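You operate a simulated robot arm through the tools that you are given. There is no shell and no other tool. Be economical: measure what you need, move in short steps, check, and stop when the job is done.

Carry out the task below with a simulated robot arm. There is one attempt and no reset: what you move stays moved.

## Task
Take the small black bowl and put it on the silver small stand.

It is judged by the outcome, as a careful person would: the job done as asked, and still so three seconds after it is handed in. It fails if anything else is knocked over, pushed out of place, dropped, spilled or broken.

## Robot
A 7-joint arm with a two-finger parallel gripper, fixed in place. Base frame: the origin is at the foot of the arm, x ahead of it, y to its left, z up; the work surface is at about z = 0. Readings come in mm, rad, newtons and seconds.
With the tool pointing down near the work surface it reaches from about 240 to 620 mm from the base axis. Its first joint turns from -1.152 to 1.152 rad. Payload 2.6 kg.
The tool frame sits at the grasp point between the pads (the TCP): z along the fingers, y along the line on which they close. The tips reach 30 mm beyond it. Largest opening 94 mm; finger width 28, thickness 10; the body of the gripper, 50 by 96 mm, starts 55 mm behind the TCP.
Orientation is told as [roll, pitch, yaw] about the base's x, y, z axes, in that order, counted from this pose: with the fingers straight down and closing along the base's y, the tool's x points along the base's -x, its y along +y and its z along -z.

## Interface
- The arm moves only by the tool arm_command. Its argument "increments" is text: rows parted by semicolons, each of 7 numbers parted by spaces: the shift along the base's x, y, z in mm, then the turn, a rotation vector about the base's x, y, z in rad, then the closure in counts, from 0 (fully open) to 255 (shut). In form: dx dy dz rx ry rz hand; .... A call has 1 to 10 rows; each row is the pose to reach, as a shift and turn from the pose commanded when the call began. Rows are played at 5 a second. More than 50 mm and 0.15 rad between two rows, or a gripper value outside its range, and nothing of the call is played. Where a pose cannot be reached the arm comes as near as it can. A force on the tool above 40 N (or 10 N above the force at the start of the call, whichever is more), or a blocked arm, ends the call early, and 0.2 s more pass. Each finger travels about 72 mm/s and halts on what it meets, pressing with about 31 N; the grip force reading is that of the motor and also rises with nothing between the fingers. The clock runs only during rows and for 0.2 s after the last one: add rows that repeat a pose to give the fingers time. It gives the time, the measured TCP pose, the force on the tool (base axes), the opening and the grip force at its end, in the units of the frame above (readings bear some noise), and new pictures: "views" is both (left out), scene, wrist or none.
- Cameras (640 x 400 px; columns grow to the right, rows downward): "scene" is fixed at [21.9, 430, 551.3]; the picture's right is [-0.86, -0.51, 0.00], its down [-0.35, 0.59, -0.73] and it looks along [0.37, -0.63, -0.69] (base axes); focal length 316 px, centre (320, 200). "wrist" rides on the gripper at [76, 14, -102] in the tool frame; the picture's right is [-0.18, 0.98, 0.00], its down [-0.75, -0.14, -0.64] and it looks along [-0.63, -0.12, 0.77] (tool axes); focal length 243 px, centre (320, 200). There is no depth. A picture from a camera that has moved, and an enlarged one, comes with that camera's place and axes in the base frame and with its lens.
- enlarge(camera, box): a new picture of the part [left, top, right, bottom] of that camera's present view, enlarged. No time passes.
- finish_job(): hands the job in; it is judged then, once.

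Go step by step. Nothing tells you positions but the pictures and the camera data: compare them with the known pose of the tool, close in by small moves and look again before you grip or let go. The budget is 90 turns and 170 pictures, counting those below and the enlarged ones. Unless the task says otherwise, let go and move clear before handing in, and close with one line.

The tools are called after "Request:" as a command line: name --argument value ..., lists and objects as JSON in quotes. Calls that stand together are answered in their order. arm_command: Moves the arm, as the interface text tells. Its arguments: {"type":"object","properties":{"increments":{"type":"string"},"views":{"type":"string","enum":["both","scene","wrist","none"]}},"required":["increments"]} The other tools are called the same way: enlarge (camera, box) takes an enlarged picture of a part of a camera's view; finish_job () hands the job in.

At the start:

```text
clock: 0.0
position: [328.2, 108.7, 231.9]
orientation: [0.0, 0.002, 0.0]
ft_force: [0.0, -0.2, -0.2]
finger_gap: 94.2
grasp_force: 0.0
```

scene: 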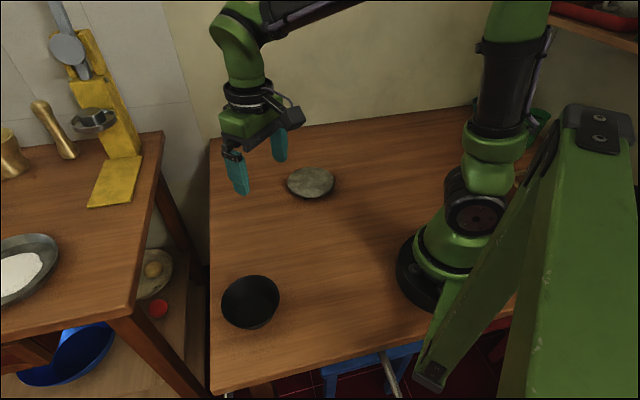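
wrist: 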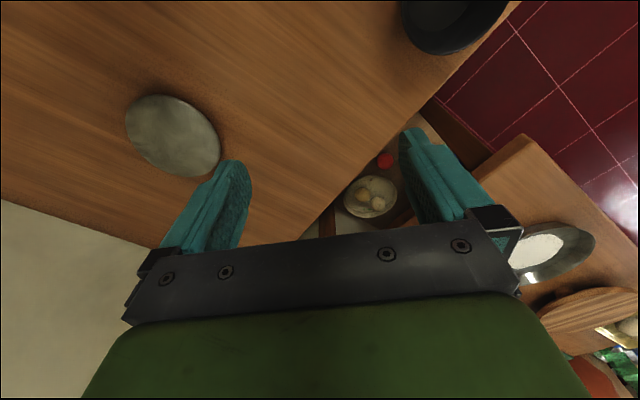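

I see a black bowl at the near edge of the table, around (274, 246), and a greyish round object around (364, -100). I'll enlarge both to check what they are.

Request:
enlarge --camera "scene" --box '[260, 140, 360, 220]'

Request:
enlarge --camera "scene" --box '[200, 260, 300, 340]'

Request:
enlarge --camera "scene" --box '[20, 0, 200, 220]'

```text
5.00 times, centred on (310, 180) of scene
camera zoom: at [21.9, 430.0, 551.3], right [-0.86, -0.51, 0.0], down [-0.35, 0.59, -0.73], along [0.37, -0.63, -0.69], focal length 1580 px, centre (370, 300)
```

zoom: 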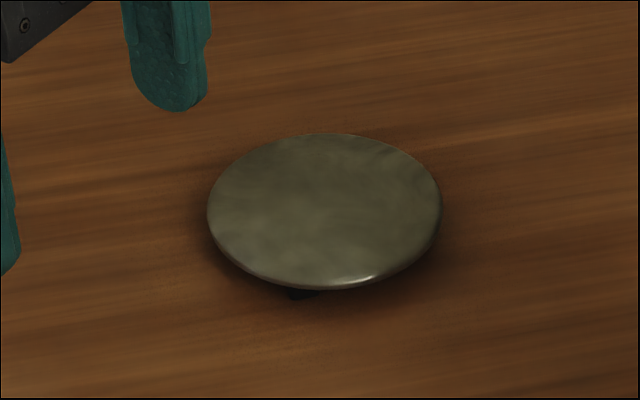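

```text
5.00 times, centred on (250, 300) of scene
camera zoom: at [21.9, 430.0, 551.3], right [-0.86, -0.51, 0.0], down [-0.35, 0.59, -0.73], along [0.37, -0.63, -0.69], focal length 1580 px, centre (670, -300)
```

zoom: 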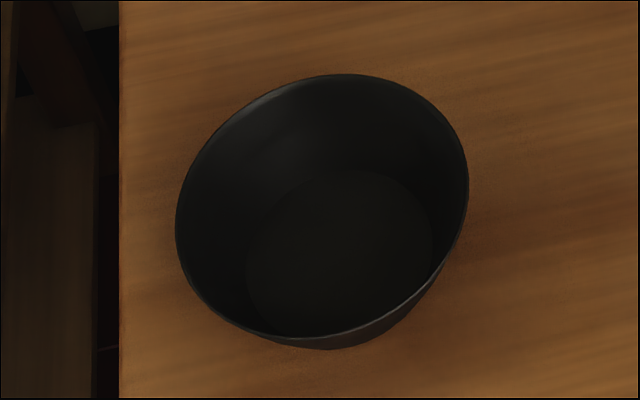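

```text
1.82 times, centred on (110, 110) of scene
camera zoom: at [21.9, 430.0, 551.3], right [-0.86, -0.51, 0.0], down [-0.35, 0.59, -0.73], along [0.37, -0.63, -0.69], focal length 574 px, centre (702, 364)
```

zoom: 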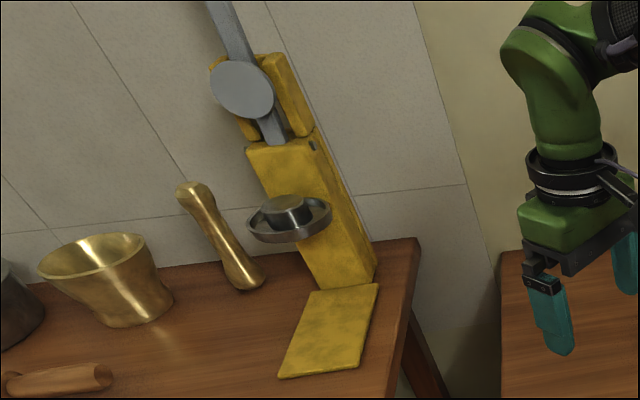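

The grey disc on feet is the stand, about 120 mm across near (364, -100). The bowl is about 100 mm across at the rim, wider than the fingers open, so I'll grip it by the rim wall. I'll move nearer with a 45° yaw, which puts the fingers radial to the bowl.

Request:
arm_command --increments "-4 15 -8 0 0 0.13 0; -8 30 -16 0 0 0.26 0; -12 45 -24 0 0 0.39 0; -16 60 -32 0 0 0.52 0; -20 75 -40 0 0 0.65 0; -23 90 -50 0 0 0.785 0; -23 102 -60 0 0 0.785 0; -23 102 -60 0 0 0.785 0"

```text
clock: 1.8
position: [305.3, 210.6, 171.6]
orientation: [0.0, 0.0, 0.788]
ft_force: [-0.1, -0.3, -0.3]
finger_gap: 94.0
grasp_force: 0.1
camera wrist: at [241.0, 166.4, 275.2], right [-0.57, 0.82, 0.0], down [0.63, 0.43, 0.64], along [0.53, 0.36, -0.77], focal length 243 px, centre (320, 200)
```

scene: 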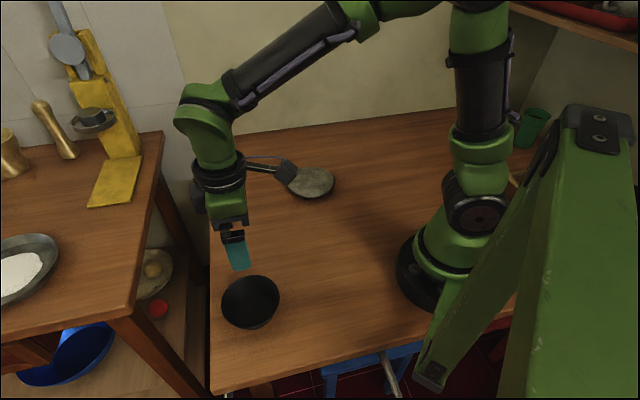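
wrist: 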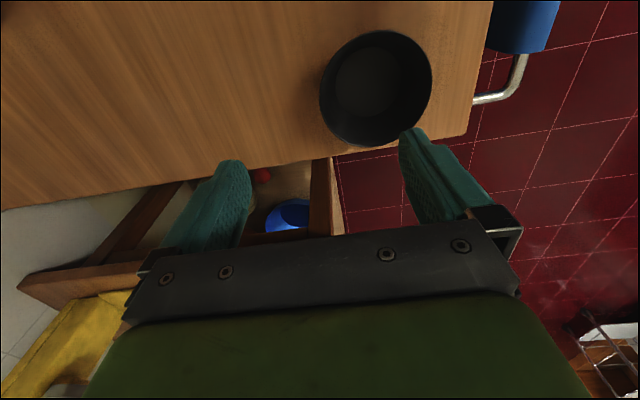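

The two views agree: the bowl centre is near (267, 247), its rim is at z≈40 and its radius is about 51. I'll tilt along the wall, close to a roughly 30 mm gap and take a position back along the approach line.

Request:
arm_command --increments "4 -4 0 0.09 0.09 0 60; 9 -10 -10 0.17 0.17 0 120; 14 -16 -30 0.247 0.247 0 174; 14 -16 -50 0.247 0.247 0 174; 14 -16 -71 0.247 0.247 0 174; 14 -16 -71 0.247 0.247 0 174"

```text
clock: 3.2
position: [320.2, 194.5, 104.3]
orientation: [0.351, -0.001, 0.785]
ft_force: [-0.4, 0.2, 0.4]
finger_gap: 30.0
grasp_force: 0.1
camera wrist: at [281.1, 125.4, 204.9], right [-0.52, 0.78, 0.34], down [0.78, 0.28, 0.55], along [0.34, 0.55, -0.76], focal length 243 px, centre (320, 200)
```

scene: 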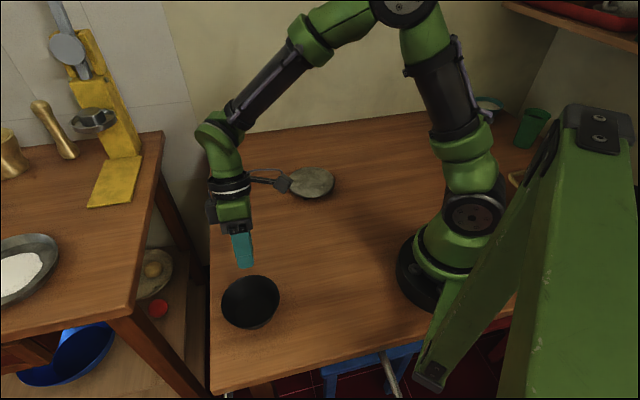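
wrist: 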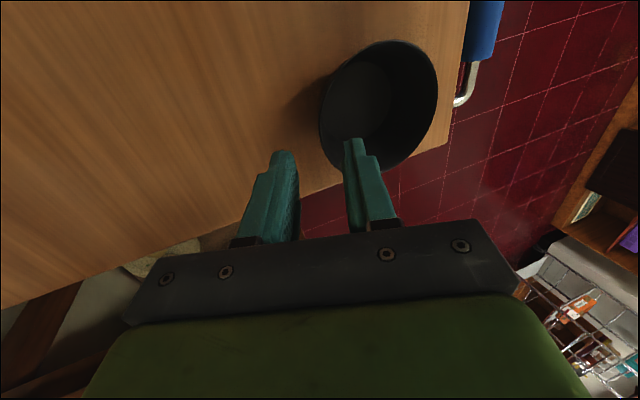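

The bowl lines up with the fingers. I'll go down half way along the approach line and check again.

Request:
arm_command --increments "-4 4 -16 0 0 0 174; -9 8 -35 0 0 0 174; -9 8 -35 0 0 0 174"

Request:
enlarge --camera "scene" --box '[200, 240, 300, 340]'

```text
clock: 4.0
position: [310.4, 201.9, 66.9]
orientation: [0.35, -0.001, 0.785]
ft_force: [-0.6, 0.3, 0.4]
finger_gap: 29.7
grasp_force: 0.0
camera wrist: at [272.0, 133.2, 168.0], right [-0.52, 0.78, 0.34], down [0.78, 0.28, 0.56], along [0.34, 0.55, -0.76], focal length 243 px, centre (320, 200)
```

scene: 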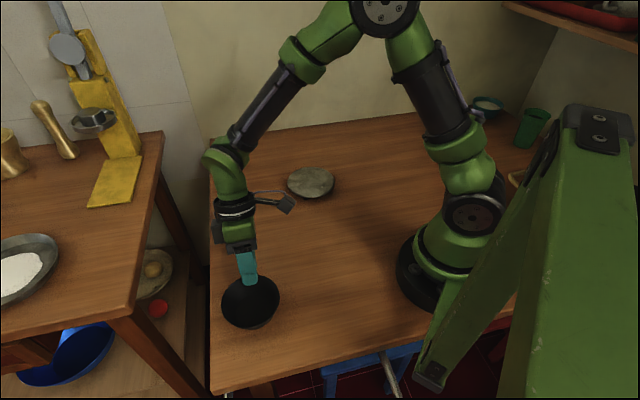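
wrist: 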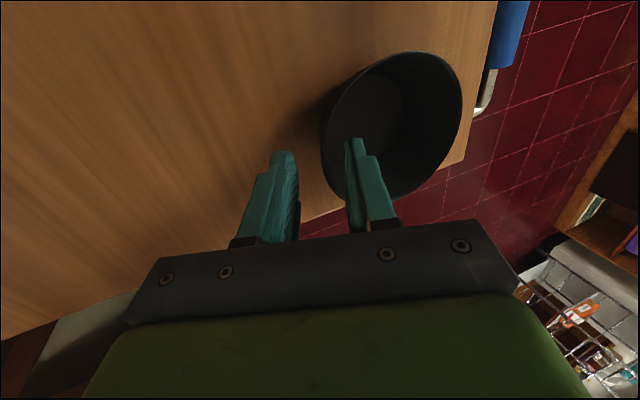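

```text
4.00 times, centred on (250, 290) of scene
camera zoom: at [21.9, 430.0, 551.3], right [-0.86, -0.51, 0.0], down [-0.35, 0.59, -0.73], along [0.37, -0.63, -0.69], focal length 1264 px, centre (600, -160)
```

zoom: 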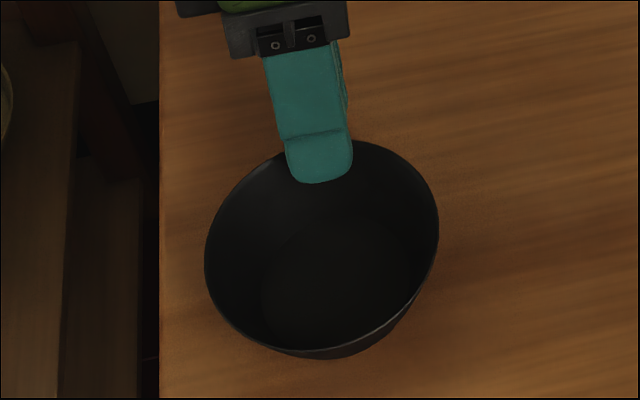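

One finger is inside the wall and the other is outside, so I'll go down the rest of the way.

Request:
arm_command --increments "-3 3 -11 0 0 0 174; -6 6 -22 0 0 0 174; -6 6 -22 0 0 0 174"

Request:
enlarge --camera "scene" --box '[200, 240, 300, 340]'

Request:
enlarge --camera "wrist" --box '[220, 40, 480, 260]'

```text
clock: 4.8
position: [304.4, 209.5, 44.1]
orientation: [0.351, 0.0, 0.785]
ft_force: [0.9, 0.1, -0.4]
finger_gap: 29.7
grasp_force: 0.1
camera wrist: at [265.3, 139.5, 146.4], right [-0.52, 0.78, 0.34], down [0.78, 0.28, 0.55], along [0.34, 0.55, -0.76], focal length 243 px, centre (320, 200)
```

scene: 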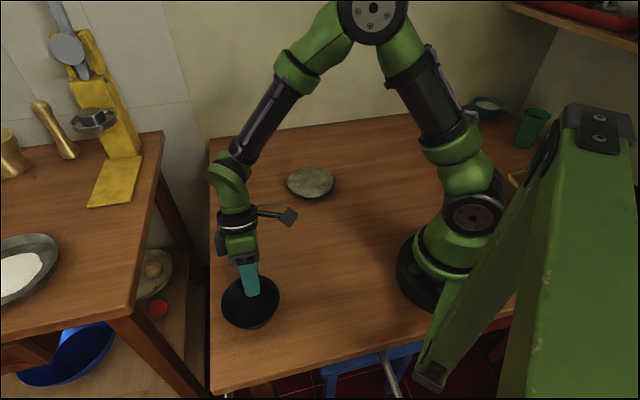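
wrist: 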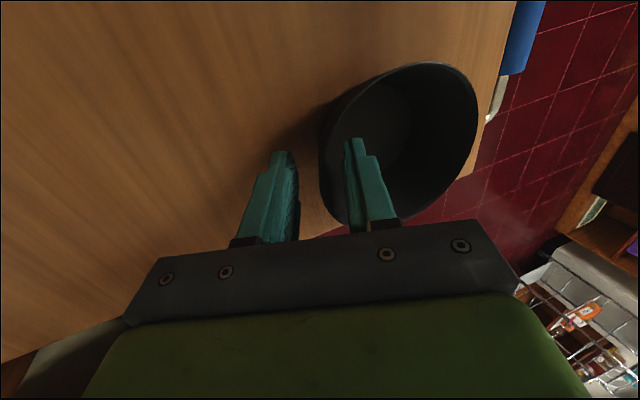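

```text
4.00 times, centred on (250, 290) of scene
camera zoom: at [21.9, 430.0, 551.3], right [-0.86, -0.51, 0.0], down [-0.35, 0.59, -0.73], along [0.37, -0.63, -0.69], focal length 1264 px, centre (600, -160)
```

zoom: 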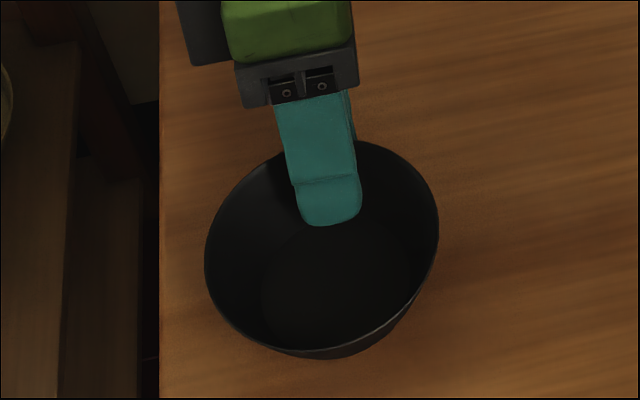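

```text
1.82 times, centred on (350, 150) of wrist
camera zoom: at [265.3, 139.5, 146.4], right [-0.52, 0.78, 0.34], down [0.78, 0.28, 0.55], along [0.34, 0.55, -0.76], focal length 441 px, centre (266, 291)
```

zoom: 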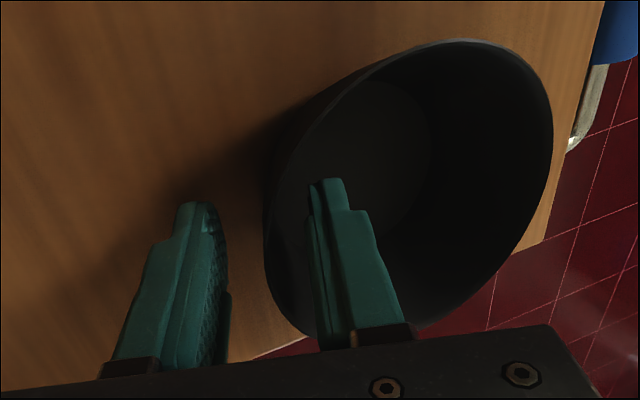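

The TCP sits right on the rim, with the wall between the fingers. I'll close now.

Request:
arm_command --increments "0 0 0 0 0 0 210; 0 0 0 0 0 0 255; 0 0 0 0 0 0 255; 0 0 0 0 0 0 255; 0 0 0 0 0 0 255"

Request:
enlarge --camera "wrist" --box '[220, 40, 480, 260]'

```text
clock: 6.0
position: [304.7, 209.5, 45.4]
orientation: [0.35, 0.0, 0.785]
ft_force: [-1.1, 1.5, 4.8]
finger_gap: 6.6
grasp_force: 30.8
camera wrist: at [265.4, 139.5, 146.8], right [-0.52, 0.78, 0.34], down [0.78, 0.28, 0.55], along [0.34, 0.55, -0.76], focal length 243 px, centre (320, 200)
```

scene: 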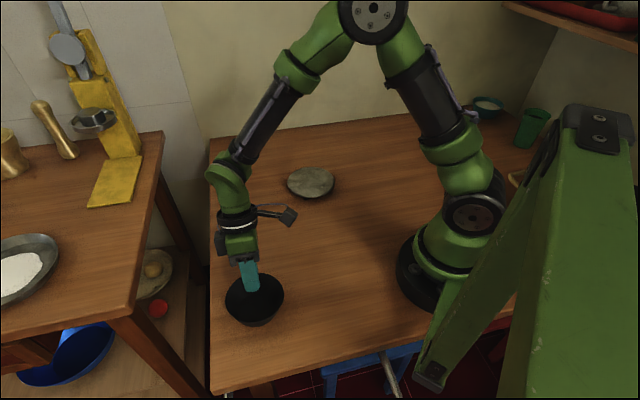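
wrist: 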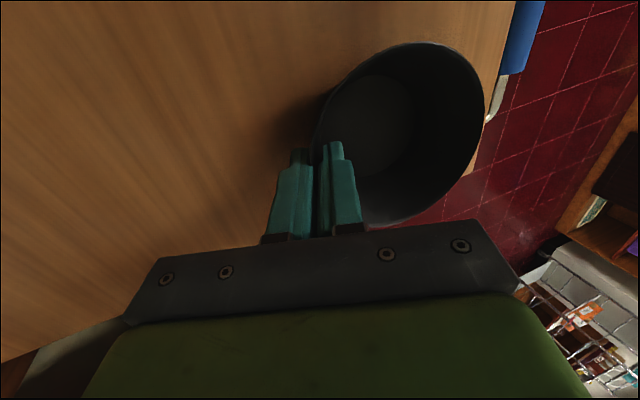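

```text
1.82 times, centred on (350, 150) of wrist
camera zoom: at [265.4, 139.5, 146.8], right [-0.52, 0.78, 0.34], down [0.78, 0.28, 0.55], along [0.34, 0.55, -0.76], focal length 441 px, centre (266, 291)
```

zoom: 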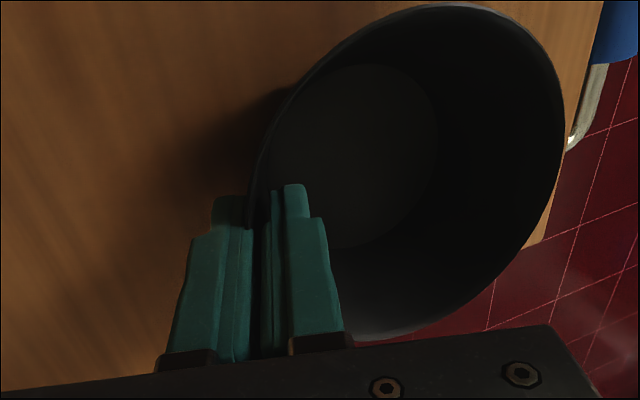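

The bowl is gripped with a 6.6 mm gap, and it shifted a few millimetres as the fingers closed. I'll lift it and check whether it hangs level.

Request:
arm_command --increments "0 0 10 0 0 0 255; 0 0 30 0 0 0 255; 0 0 60 0 0 0 255; 0 0 90 0 0 0 255; 0 0 90 0 0 0 255"

Request:
enlarge --camera "scene" --box '[190, 200, 310, 320]'

```text
clock: 7.2
position: [304.5, 209.4, 135.2]
orientation: [0.35, 0.0, 0.785]
ft_force: [0.3, -0.1, -1.5]
finger_gap: 6.5
grasp_force: 31.5
camera wrist: at [265.5, 141.1, 236.8], right [-0.52, 0.78, 0.34], down [0.78, 0.28, 0.56], along [0.34, 0.55, -0.76], focal length 243 px, centre (320, 200)
```

scene: 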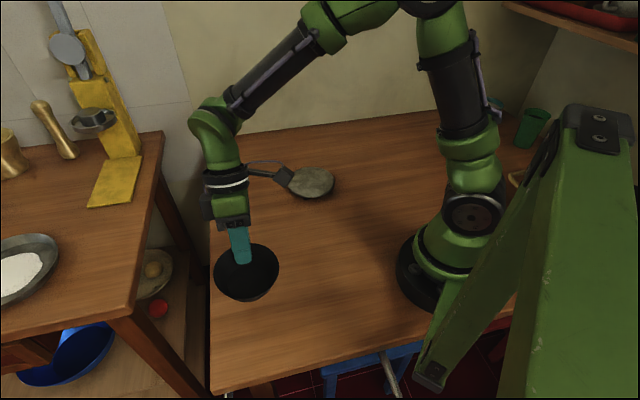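
wrist: 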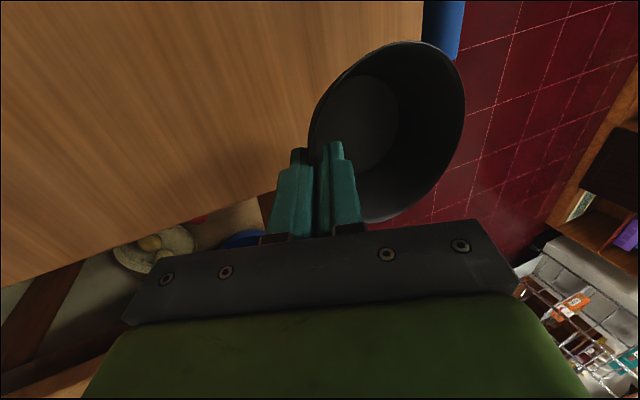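

```text
3.33 times, centred on (250, 260) of scene
camera zoom: at [21.9, 430.0, 551.3], right [-0.86, -0.51, 0.0], down [-0.35, 0.59, -0.73], along [0.37, -0.63, -0.69], focal length 1053 px, centre (553, 0)
```

zoom: 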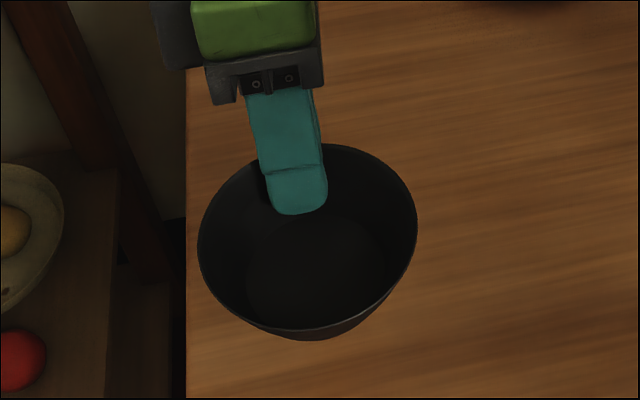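

The bowl hangs roughly level, with its centre offset about (-34, +34) from the TCP and its bottom near z≈90. I'll carry it high towards the stand and stop short to look.

Request:
arm_command --increments "5 -20 5 0 0 0 255; 15 -55 10 0 0 0 255; 25 -95 10 0 0 0 255; 35 -135 10 0 0 0 255; 45 -175 10 0 0 0 255; 55 -215 10 0 0 0 255; 65 -250 10 0 0 0 255; 70 -270 10 0 0 0 255; 70 -270 10 0 0 0 255"

```text
clock: 9.2
position: [375.9, -59.5, 145.7]
orientation: [0.348, -0.001, 0.785]
ft_force: [-0.6, 0.3, -0.9]
finger_gap: 6.3
grasp_force: 30.6
camera wrist: at [336.5, -130.0, 246.9], right [-0.52, 0.78, 0.34], down [0.78, 0.28, 0.55], along [0.34, 0.55, -0.76], focal length 243 px, centre (320, 200)
```

scene: 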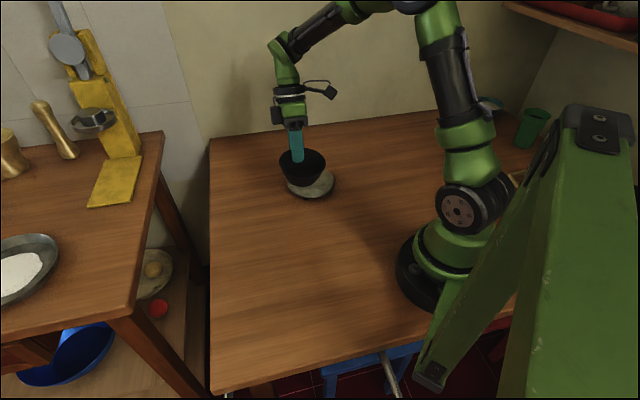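
wrist: 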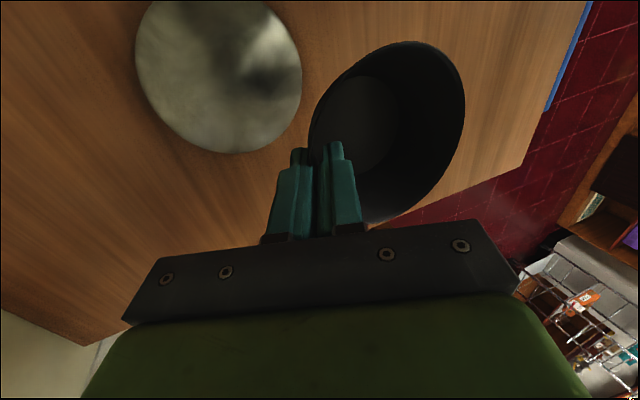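

The wrist camera now shows the stand clearly. Its centre is near (366, -113) and its top is low, about 12 mm. I'll zoom in on the bowl to judge its level.

Request:
enlarge --camera "scene" --box '[260, 120, 360, 210]'

Request:
enlarge --camera "wrist" --box '[120, 0, 480, 230]'

```text
4.44 times, centred on (310, 165) of scene
camera zoom: at [21.9, 430.0, 551.3], right [-0.86, -0.51, 0.0], down [-0.35, 0.59, -0.73], along [0.37, -0.63, -0.69], focal length 1404 px, centre (364, 356)
```

zoom: 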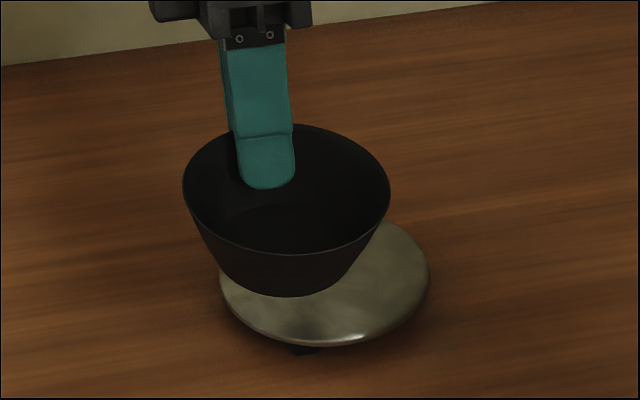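

```text
1.74 times, centred on (300, 115) of wrist
camera zoom: at [336.5, -130.0, 246.9], right [-0.52, 0.78, 0.34], down [0.78, 0.28, 0.55], along [0.34, 0.55, -0.76], focal length 422 px, centre (355, 348)
```

zoom: 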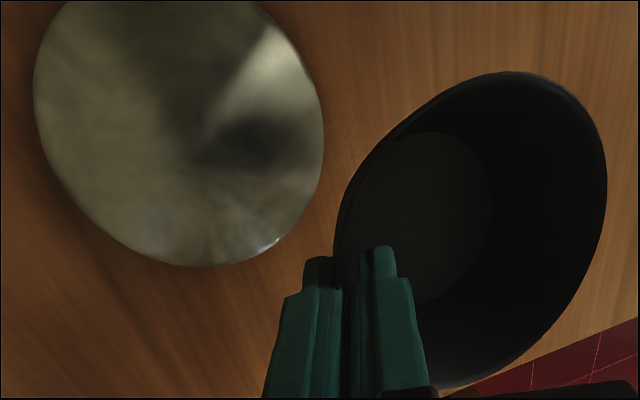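

The bowl centre is offset about (-37, +27) from the TCP, and the bowl sags very slightly. I'll move it over the stand with a tiny levelling turn, then come part way down and check.

Request:
arm_command --increments "10 -30 0 0.01 0.01 0 255; 20 -60 0 0.02 0.02 0 255; 27 -81 0 0.02 0.02 0 255; 27 -81 -25 0.02 0.02 0 255; 27 -81 -50 0.02 0.02 0 255; 27 -81 -65 0.02 0.02 0 255; 27 -81 -65 0.02 0.02 0 255"

Request:
enlarge --camera "scene" --box '[260, 120, 360, 210]'

```text
clock: 10.8
position: [401.1, -142.5, 79.3]
orientation: [0.377, 0.0, 0.786]
ft_force: [0.3, -0.4, -0.3]
finger_gap: 6.6
grasp_force: 30.9
camera wrist: at [364.5, -213.3, 180.1], right [-0.52, 0.78, 0.36], down [0.79, 0.27, 0.54], along [0.32, 0.57, -0.76], focal length 243 px, centre (320, 200)
```

scene: 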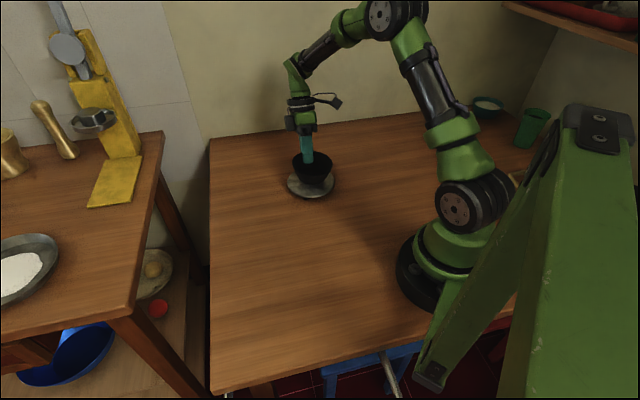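
wrist: 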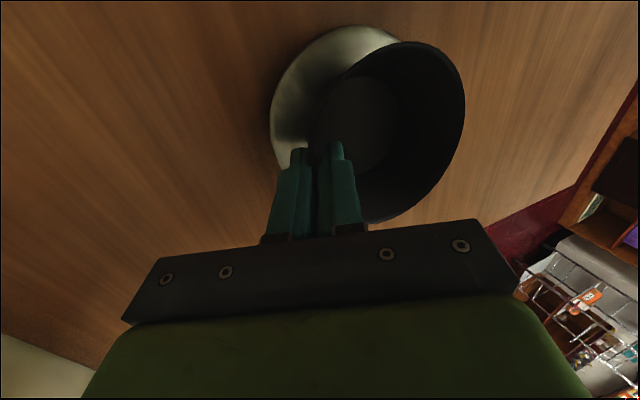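

```text
4.44 times, centred on (310, 165) of scene
camera zoom: at [21.9, 430.0, 551.3], right [-0.86, -0.51, 0.0], down [-0.35, 0.59, -0.73], along [0.37, -0.63, -0.69], focal length 1404 px, centre (364, 356)
```

zoom: 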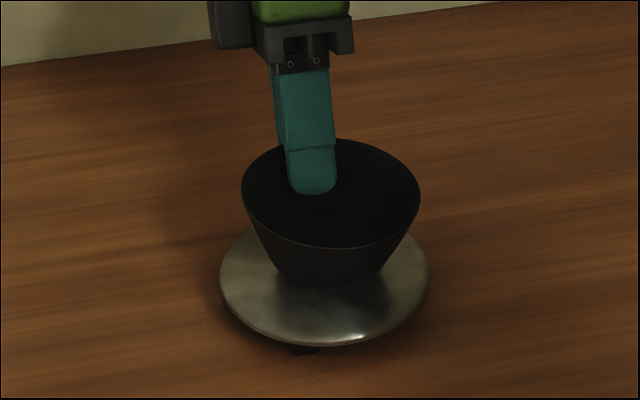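

The bowl is over the stand, about 4 mm short in x. I'll correct that and lower carefully.

Request:
arm_command --increments "4 0 -5 0 0 0 255; 4 0 -10 0 0 0 255; 4 0 -14 0 0 0 255; 4 0 -14 0 0 0 255" --views "wrist"

Request:
enlarge --camera "scene" --box '[270, 135, 350, 205]'

```text
clock: 11.8
position: [406.4, -143.5, 66.1]
orientation: [0.375, -0.002, 0.786]
ft_force: [2.0, -4.2, 13.5]
finger_gap: 6.5
grasp_force: 31.2
camera wrist: at [368.9, -213.2, 167.4], right [-0.52, 0.78, 0.36], down [0.79, 0.27, 0.55], along [0.33, 0.57, -0.76], focal length 243 px, centre (320, 200)
```

wrist: 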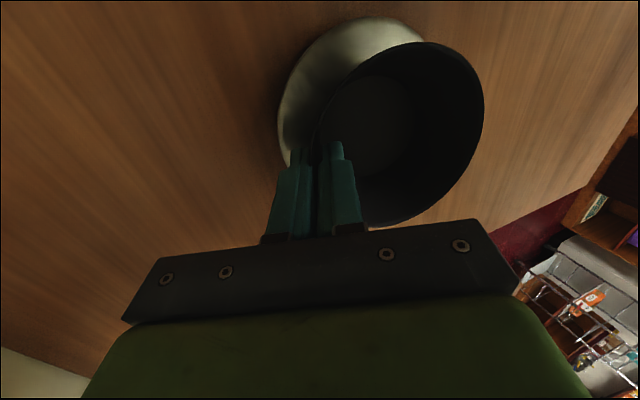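

```text
5.71 times, centred on (310, 170) of scene
camera zoom: at [21.8, 430.0, 551.2], right [-0.86, -0.51, 0.0], down [-0.35, 0.59, -0.73], along [0.37, -0.63, -0.69], focal length 1805 px, centre (377, 371)
```

zoom: 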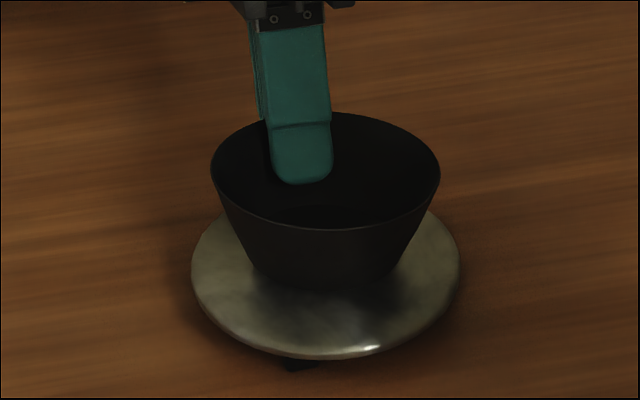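

The bowl is already touching, so the stand top is nearer z≈22, and with that height the stand centre works out a little closer to the camera. I'll raise the bowl, shift it about (-4, +9) and look again.

Request:
arm_command --increments "0 0 6 0 0 0 255; 0 0 14 0 0 0 255; -4 9 14 0 0 0 255; -4 9 14 0 0 0 255"

Request:
enlarge --camera "scene" --box '[270, 135, 350, 205]'

```text
clock: 12.8
position: [400.9, -132.4, 79.2]
orientation: [0.378, 0.0, 0.788]
ft_force: [0.3, 0.9, -1.4]
finger_gap: 6.5
grasp_force: 31.3
camera wrist: at [364.9, -203.6, 179.9], right [-0.52, 0.78, 0.36], down [0.79, 0.27, 0.54], along [0.32, 0.57, -0.76], focal length 243 px, centre (320, 200)
```

scene: 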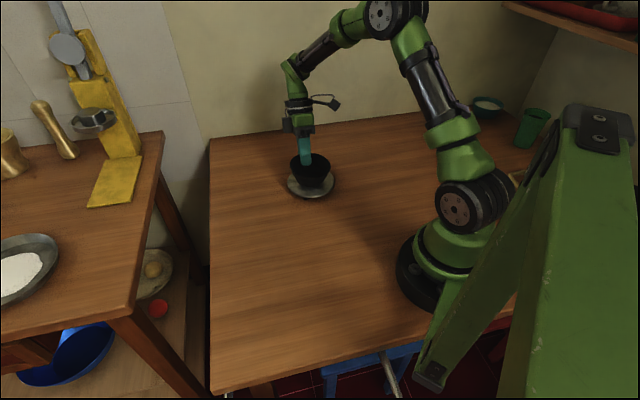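
wrist: 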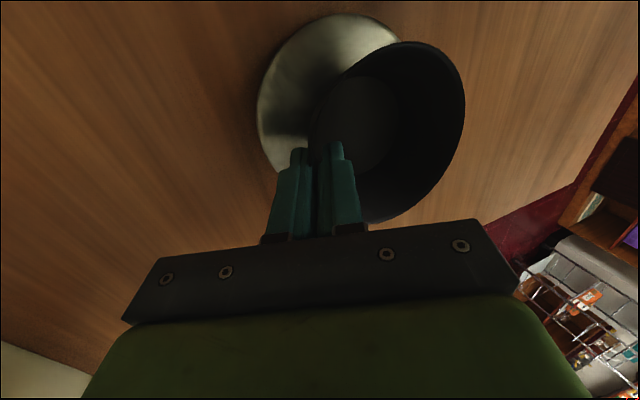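

```text
5.71 times, centred on (310, 170) of scene
camera zoom: at [21.9, 430.0, 551.3], right [-0.86, -0.51, 0.0], down [-0.35, 0.59, -0.73], along [0.37, -0.63, -0.69], focal length 1805 px, centre (377, 371)
```

zoom: 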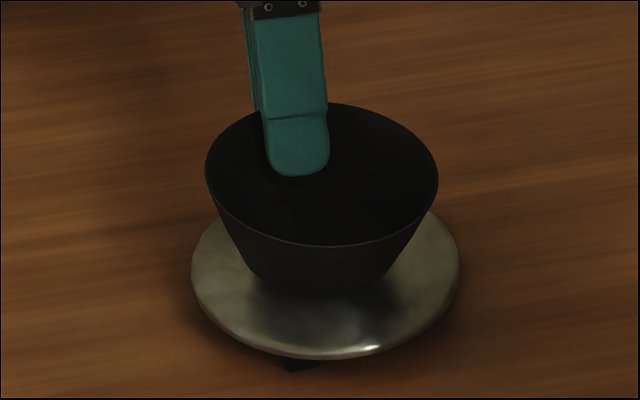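

The bowl now sits centred over the stand with a slight sag. I'll level it about 2° more and lower in small steps, watching the force.

Request:
arm_command --increments "0 0 0 0.025 0.025 0 255; 0 0 -4 0.025 0.025 0 255; 0 0 -7 0.025 0.025 0 255; 0 0 -7 0.025 0.025 0 255" --views "none"

Request:
enlarge --camera "scene" --box '[270, 135, 350, 205]'

```text
clock: 13.8
position: [402.9, -133.2, 73.0]
orientation: [0.412, 0.002, 0.785]
ft_force: [0.2, 0.5, -1.1]
finger_gap: 6.5
grasp_force: 30.9
```

```text
5.71 times, centred on (310, 170) of scene
camera zoom: at [21.9, 430.0, 551.3], right [-0.86, -0.51, 0.0], down [-0.35, 0.59, -0.73], along [0.37, -0.63, -0.69], focal length 1805 px, centre (377, 371)
```

zoom: 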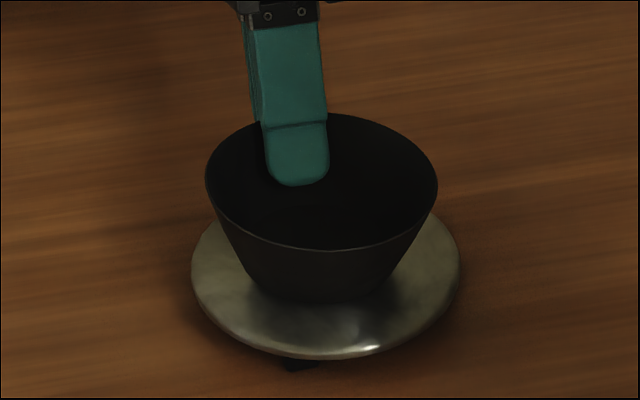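

Request:
arm_command --increments "0 0 -2 0 0 0 255; 0 0 -2 0 0 0 255" --views "none"

```text
clock: 14.4
position: [401.3, -132.7, 70.0]
orientation: [0.413, 0.001, 0.785]
ft_force: [-0.6, -0.4, -1.2]
finger_gap: 6.6
grasp_force: 30.7
```

There is no contact yet, so I'll keep lowering in small steps.

Request:
arm_command --increments "0 0 -2 0 0 0 255; 0 0 -2 0 0 0 255" --views "none"

```text
clock: 15.0
position: [402.1, -134.5, 66.8]
orientation: [0.412, 0.0, 0.786]
ft_force: [0.4, -0.5, 0.9]
finger_gap: 6.7
grasp_force: 31.3
```

The force has risen by about 2 N, so contact has begun. I'll check the pictures.

Request:
enlarge --camera "scene" --box '[270, 135, 350, 205]'

Request:
enlarge --camera "wrist" --box '[220, 0, 500, 240]'

```text
5.71 times, centred on (310, 170) of scene
camera zoom: at [21.9, 430.0, 551.3], right [-0.86, -0.51, 0.0], down [-0.35, 0.59, -0.73], along [0.37, -0.63, -0.69], focal length 1805 px, centre (377, 371)
```

zoom: 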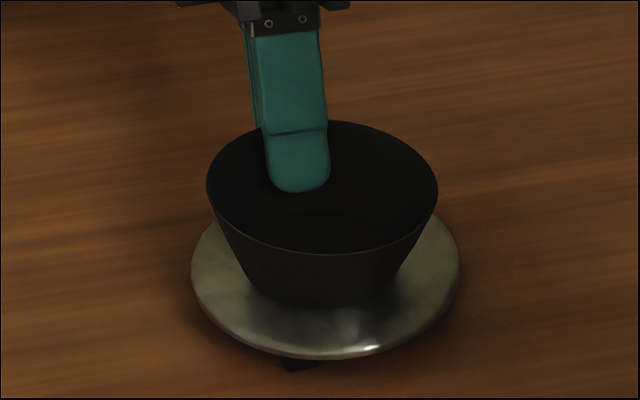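

```text
1.67 times, centred on (360, 120) of wrist
camera zoom: at [367.8, -206.7, 169.1], right [-0.51, 0.77, 0.39], down [0.81, 0.26, 0.53], along [0.31, 0.59, -0.75], focal length 404 px, centre (253, 333)
```

zoom: 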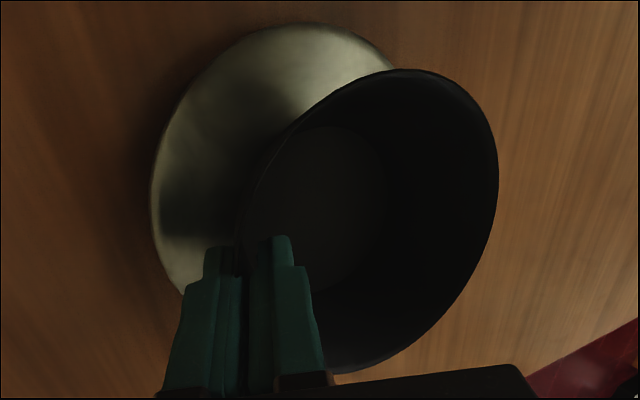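

The bowl rests on the stand within a few millimetres of centre. I'll lower 1 mm more, then open gently to a small gap.

Request:
arm_command --increments "0 0 -1 0 0 0 255; 0 0 -1 0 0 0 235; 0 0 -1 0 0 0 220; 0 0 -1 0 0 0 205; 0 0 -1 0 0 0 195; 0 0 -1 0 0 0 190; 0 0 -1 0 0 0 190"

Request:
enlarge --camera "scene" --box '[270, 135, 350, 205]'

Request:
enlarge --camera "wrist" --box '[220, 0, 500, 240]'

```text
clock: 16.6
position: [402.0, -132.8, 69.7]
orientation: [0.415, -0.002, 0.785]
ft_force: [-0.4, -0.1, 0.3]
finger_gap: 24.0
grasp_force: 0.0
camera wrist: at [367.4, -206.9, 168.0], right [-0.51, 0.77, 0.39], down [0.81, 0.26, 0.53], along [0.3, 0.59, -0.75], focal length 243 px, centre (320, 200)
```

scene: 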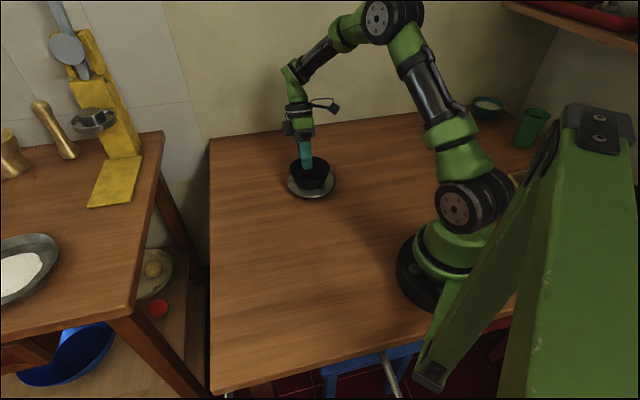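
wrist: 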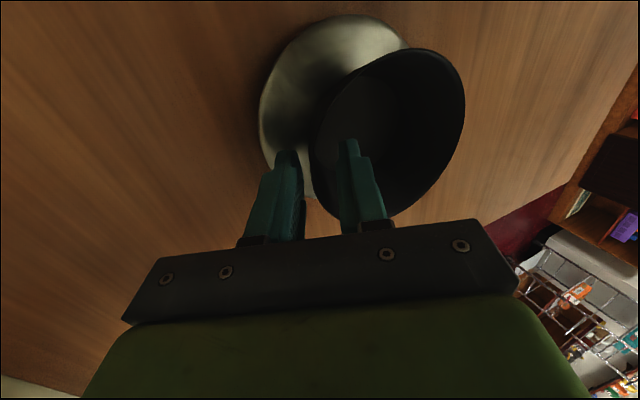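

```text
5.71 times, centred on (310, 170) of scene
camera zoom: at [21.9, 430.0, 551.3], right [-0.86, -0.51, 0.0], down [-0.35, 0.59, -0.73], along [0.37, -0.63, -0.69], focal length 1805 px, centre (377, 371)
```

zoom: 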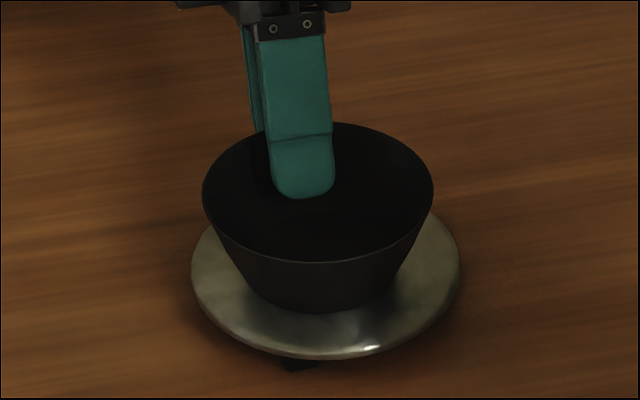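

```text
1.67 times, centred on (360, 120) of wrist
camera zoom: at [367.4, -206.9, 168.0], right [-0.51, 0.77, 0.39], down [0.81, 0.26, 0.53], along [0.3, 0.59, -0.75], focal length 404 px, centre (253, 333)
```

zoom: 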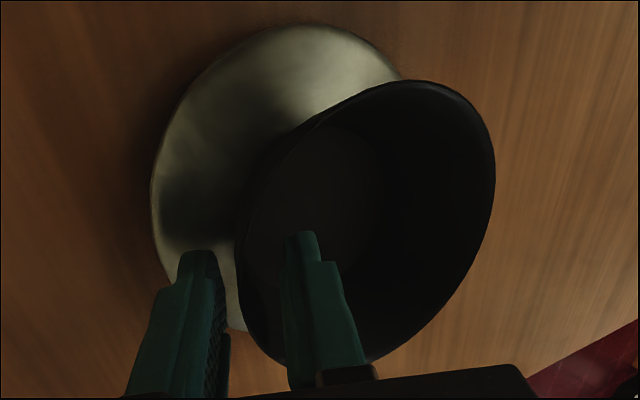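

The bowl is free and sitting flat on the stand. I'll back out along the finger line.

Request:
arm_command --increments "4 -4 14 0 0 0 190; 9 -9 28 0 0 0 190; 14 -14 46 0 0 0 190; 18 -18 70 0 0 0 190; 18 -18 110 0 0 0 190; 18 -18 150 0 0 0 190; 18 -18 150 0 0 0 190"

Request:
enlarge --camera "scene" --box '[270, 135, 350, 205]'

```text
clock: 18.2
position: [421.5, -151.3, 218.6]
orientation: [0.415, 0.0, 0.785]
ft_force: [0.2, -0.3, 0.0]
finger_gap: 24.2
grasp_force: 0.1
camera wrist: at [386.3, -225.6, 318.4], right [-0.51, 0.77, 0.39], down [0.81, 0.26, 0.53], along [0.3, 0.59, -0.75], focal length 243 px, centre (320, 200)
```

scene: 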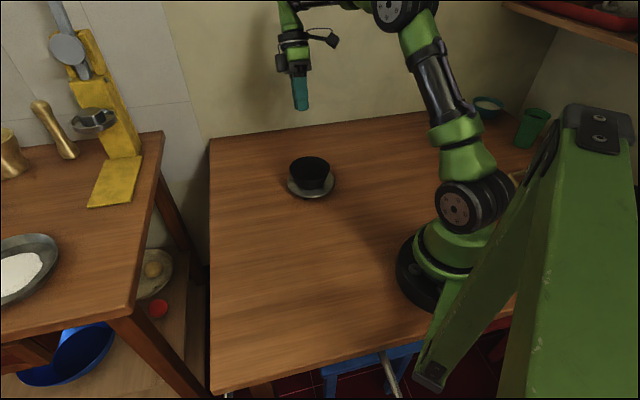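
wrist: 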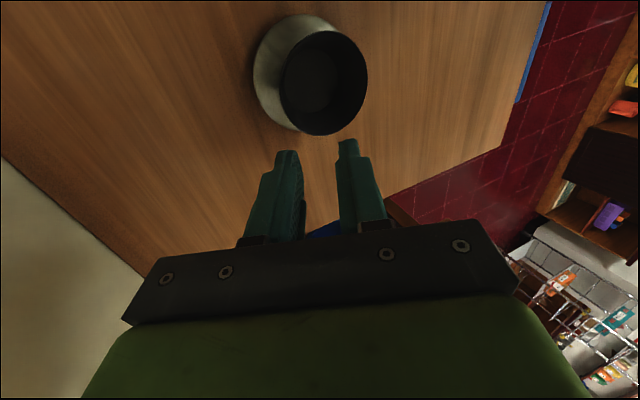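

```text
5.71 times, centred on (310, 170) of scene
camera zoom: at [21.9, 430.0, 551.3], right [-0.86, -0.51, 0.0], down [-0.35, 0.59, -0.73], along [0.37, -0.63, -0.69], focal length 1805 px, centre (377, 371)
```

zoom: 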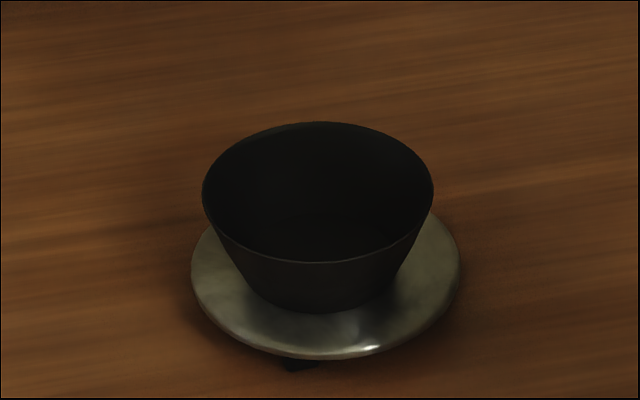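

The bowl stands upright and nearly centred on the stand, the arm is clear and nothing else has moved. I'll hand it in.

Request:
finish_job

```text
The job is handed in.
```

The small black bowl is on the small silver stand, upright and within a few millimetres of centre, and the arm is clear of it.
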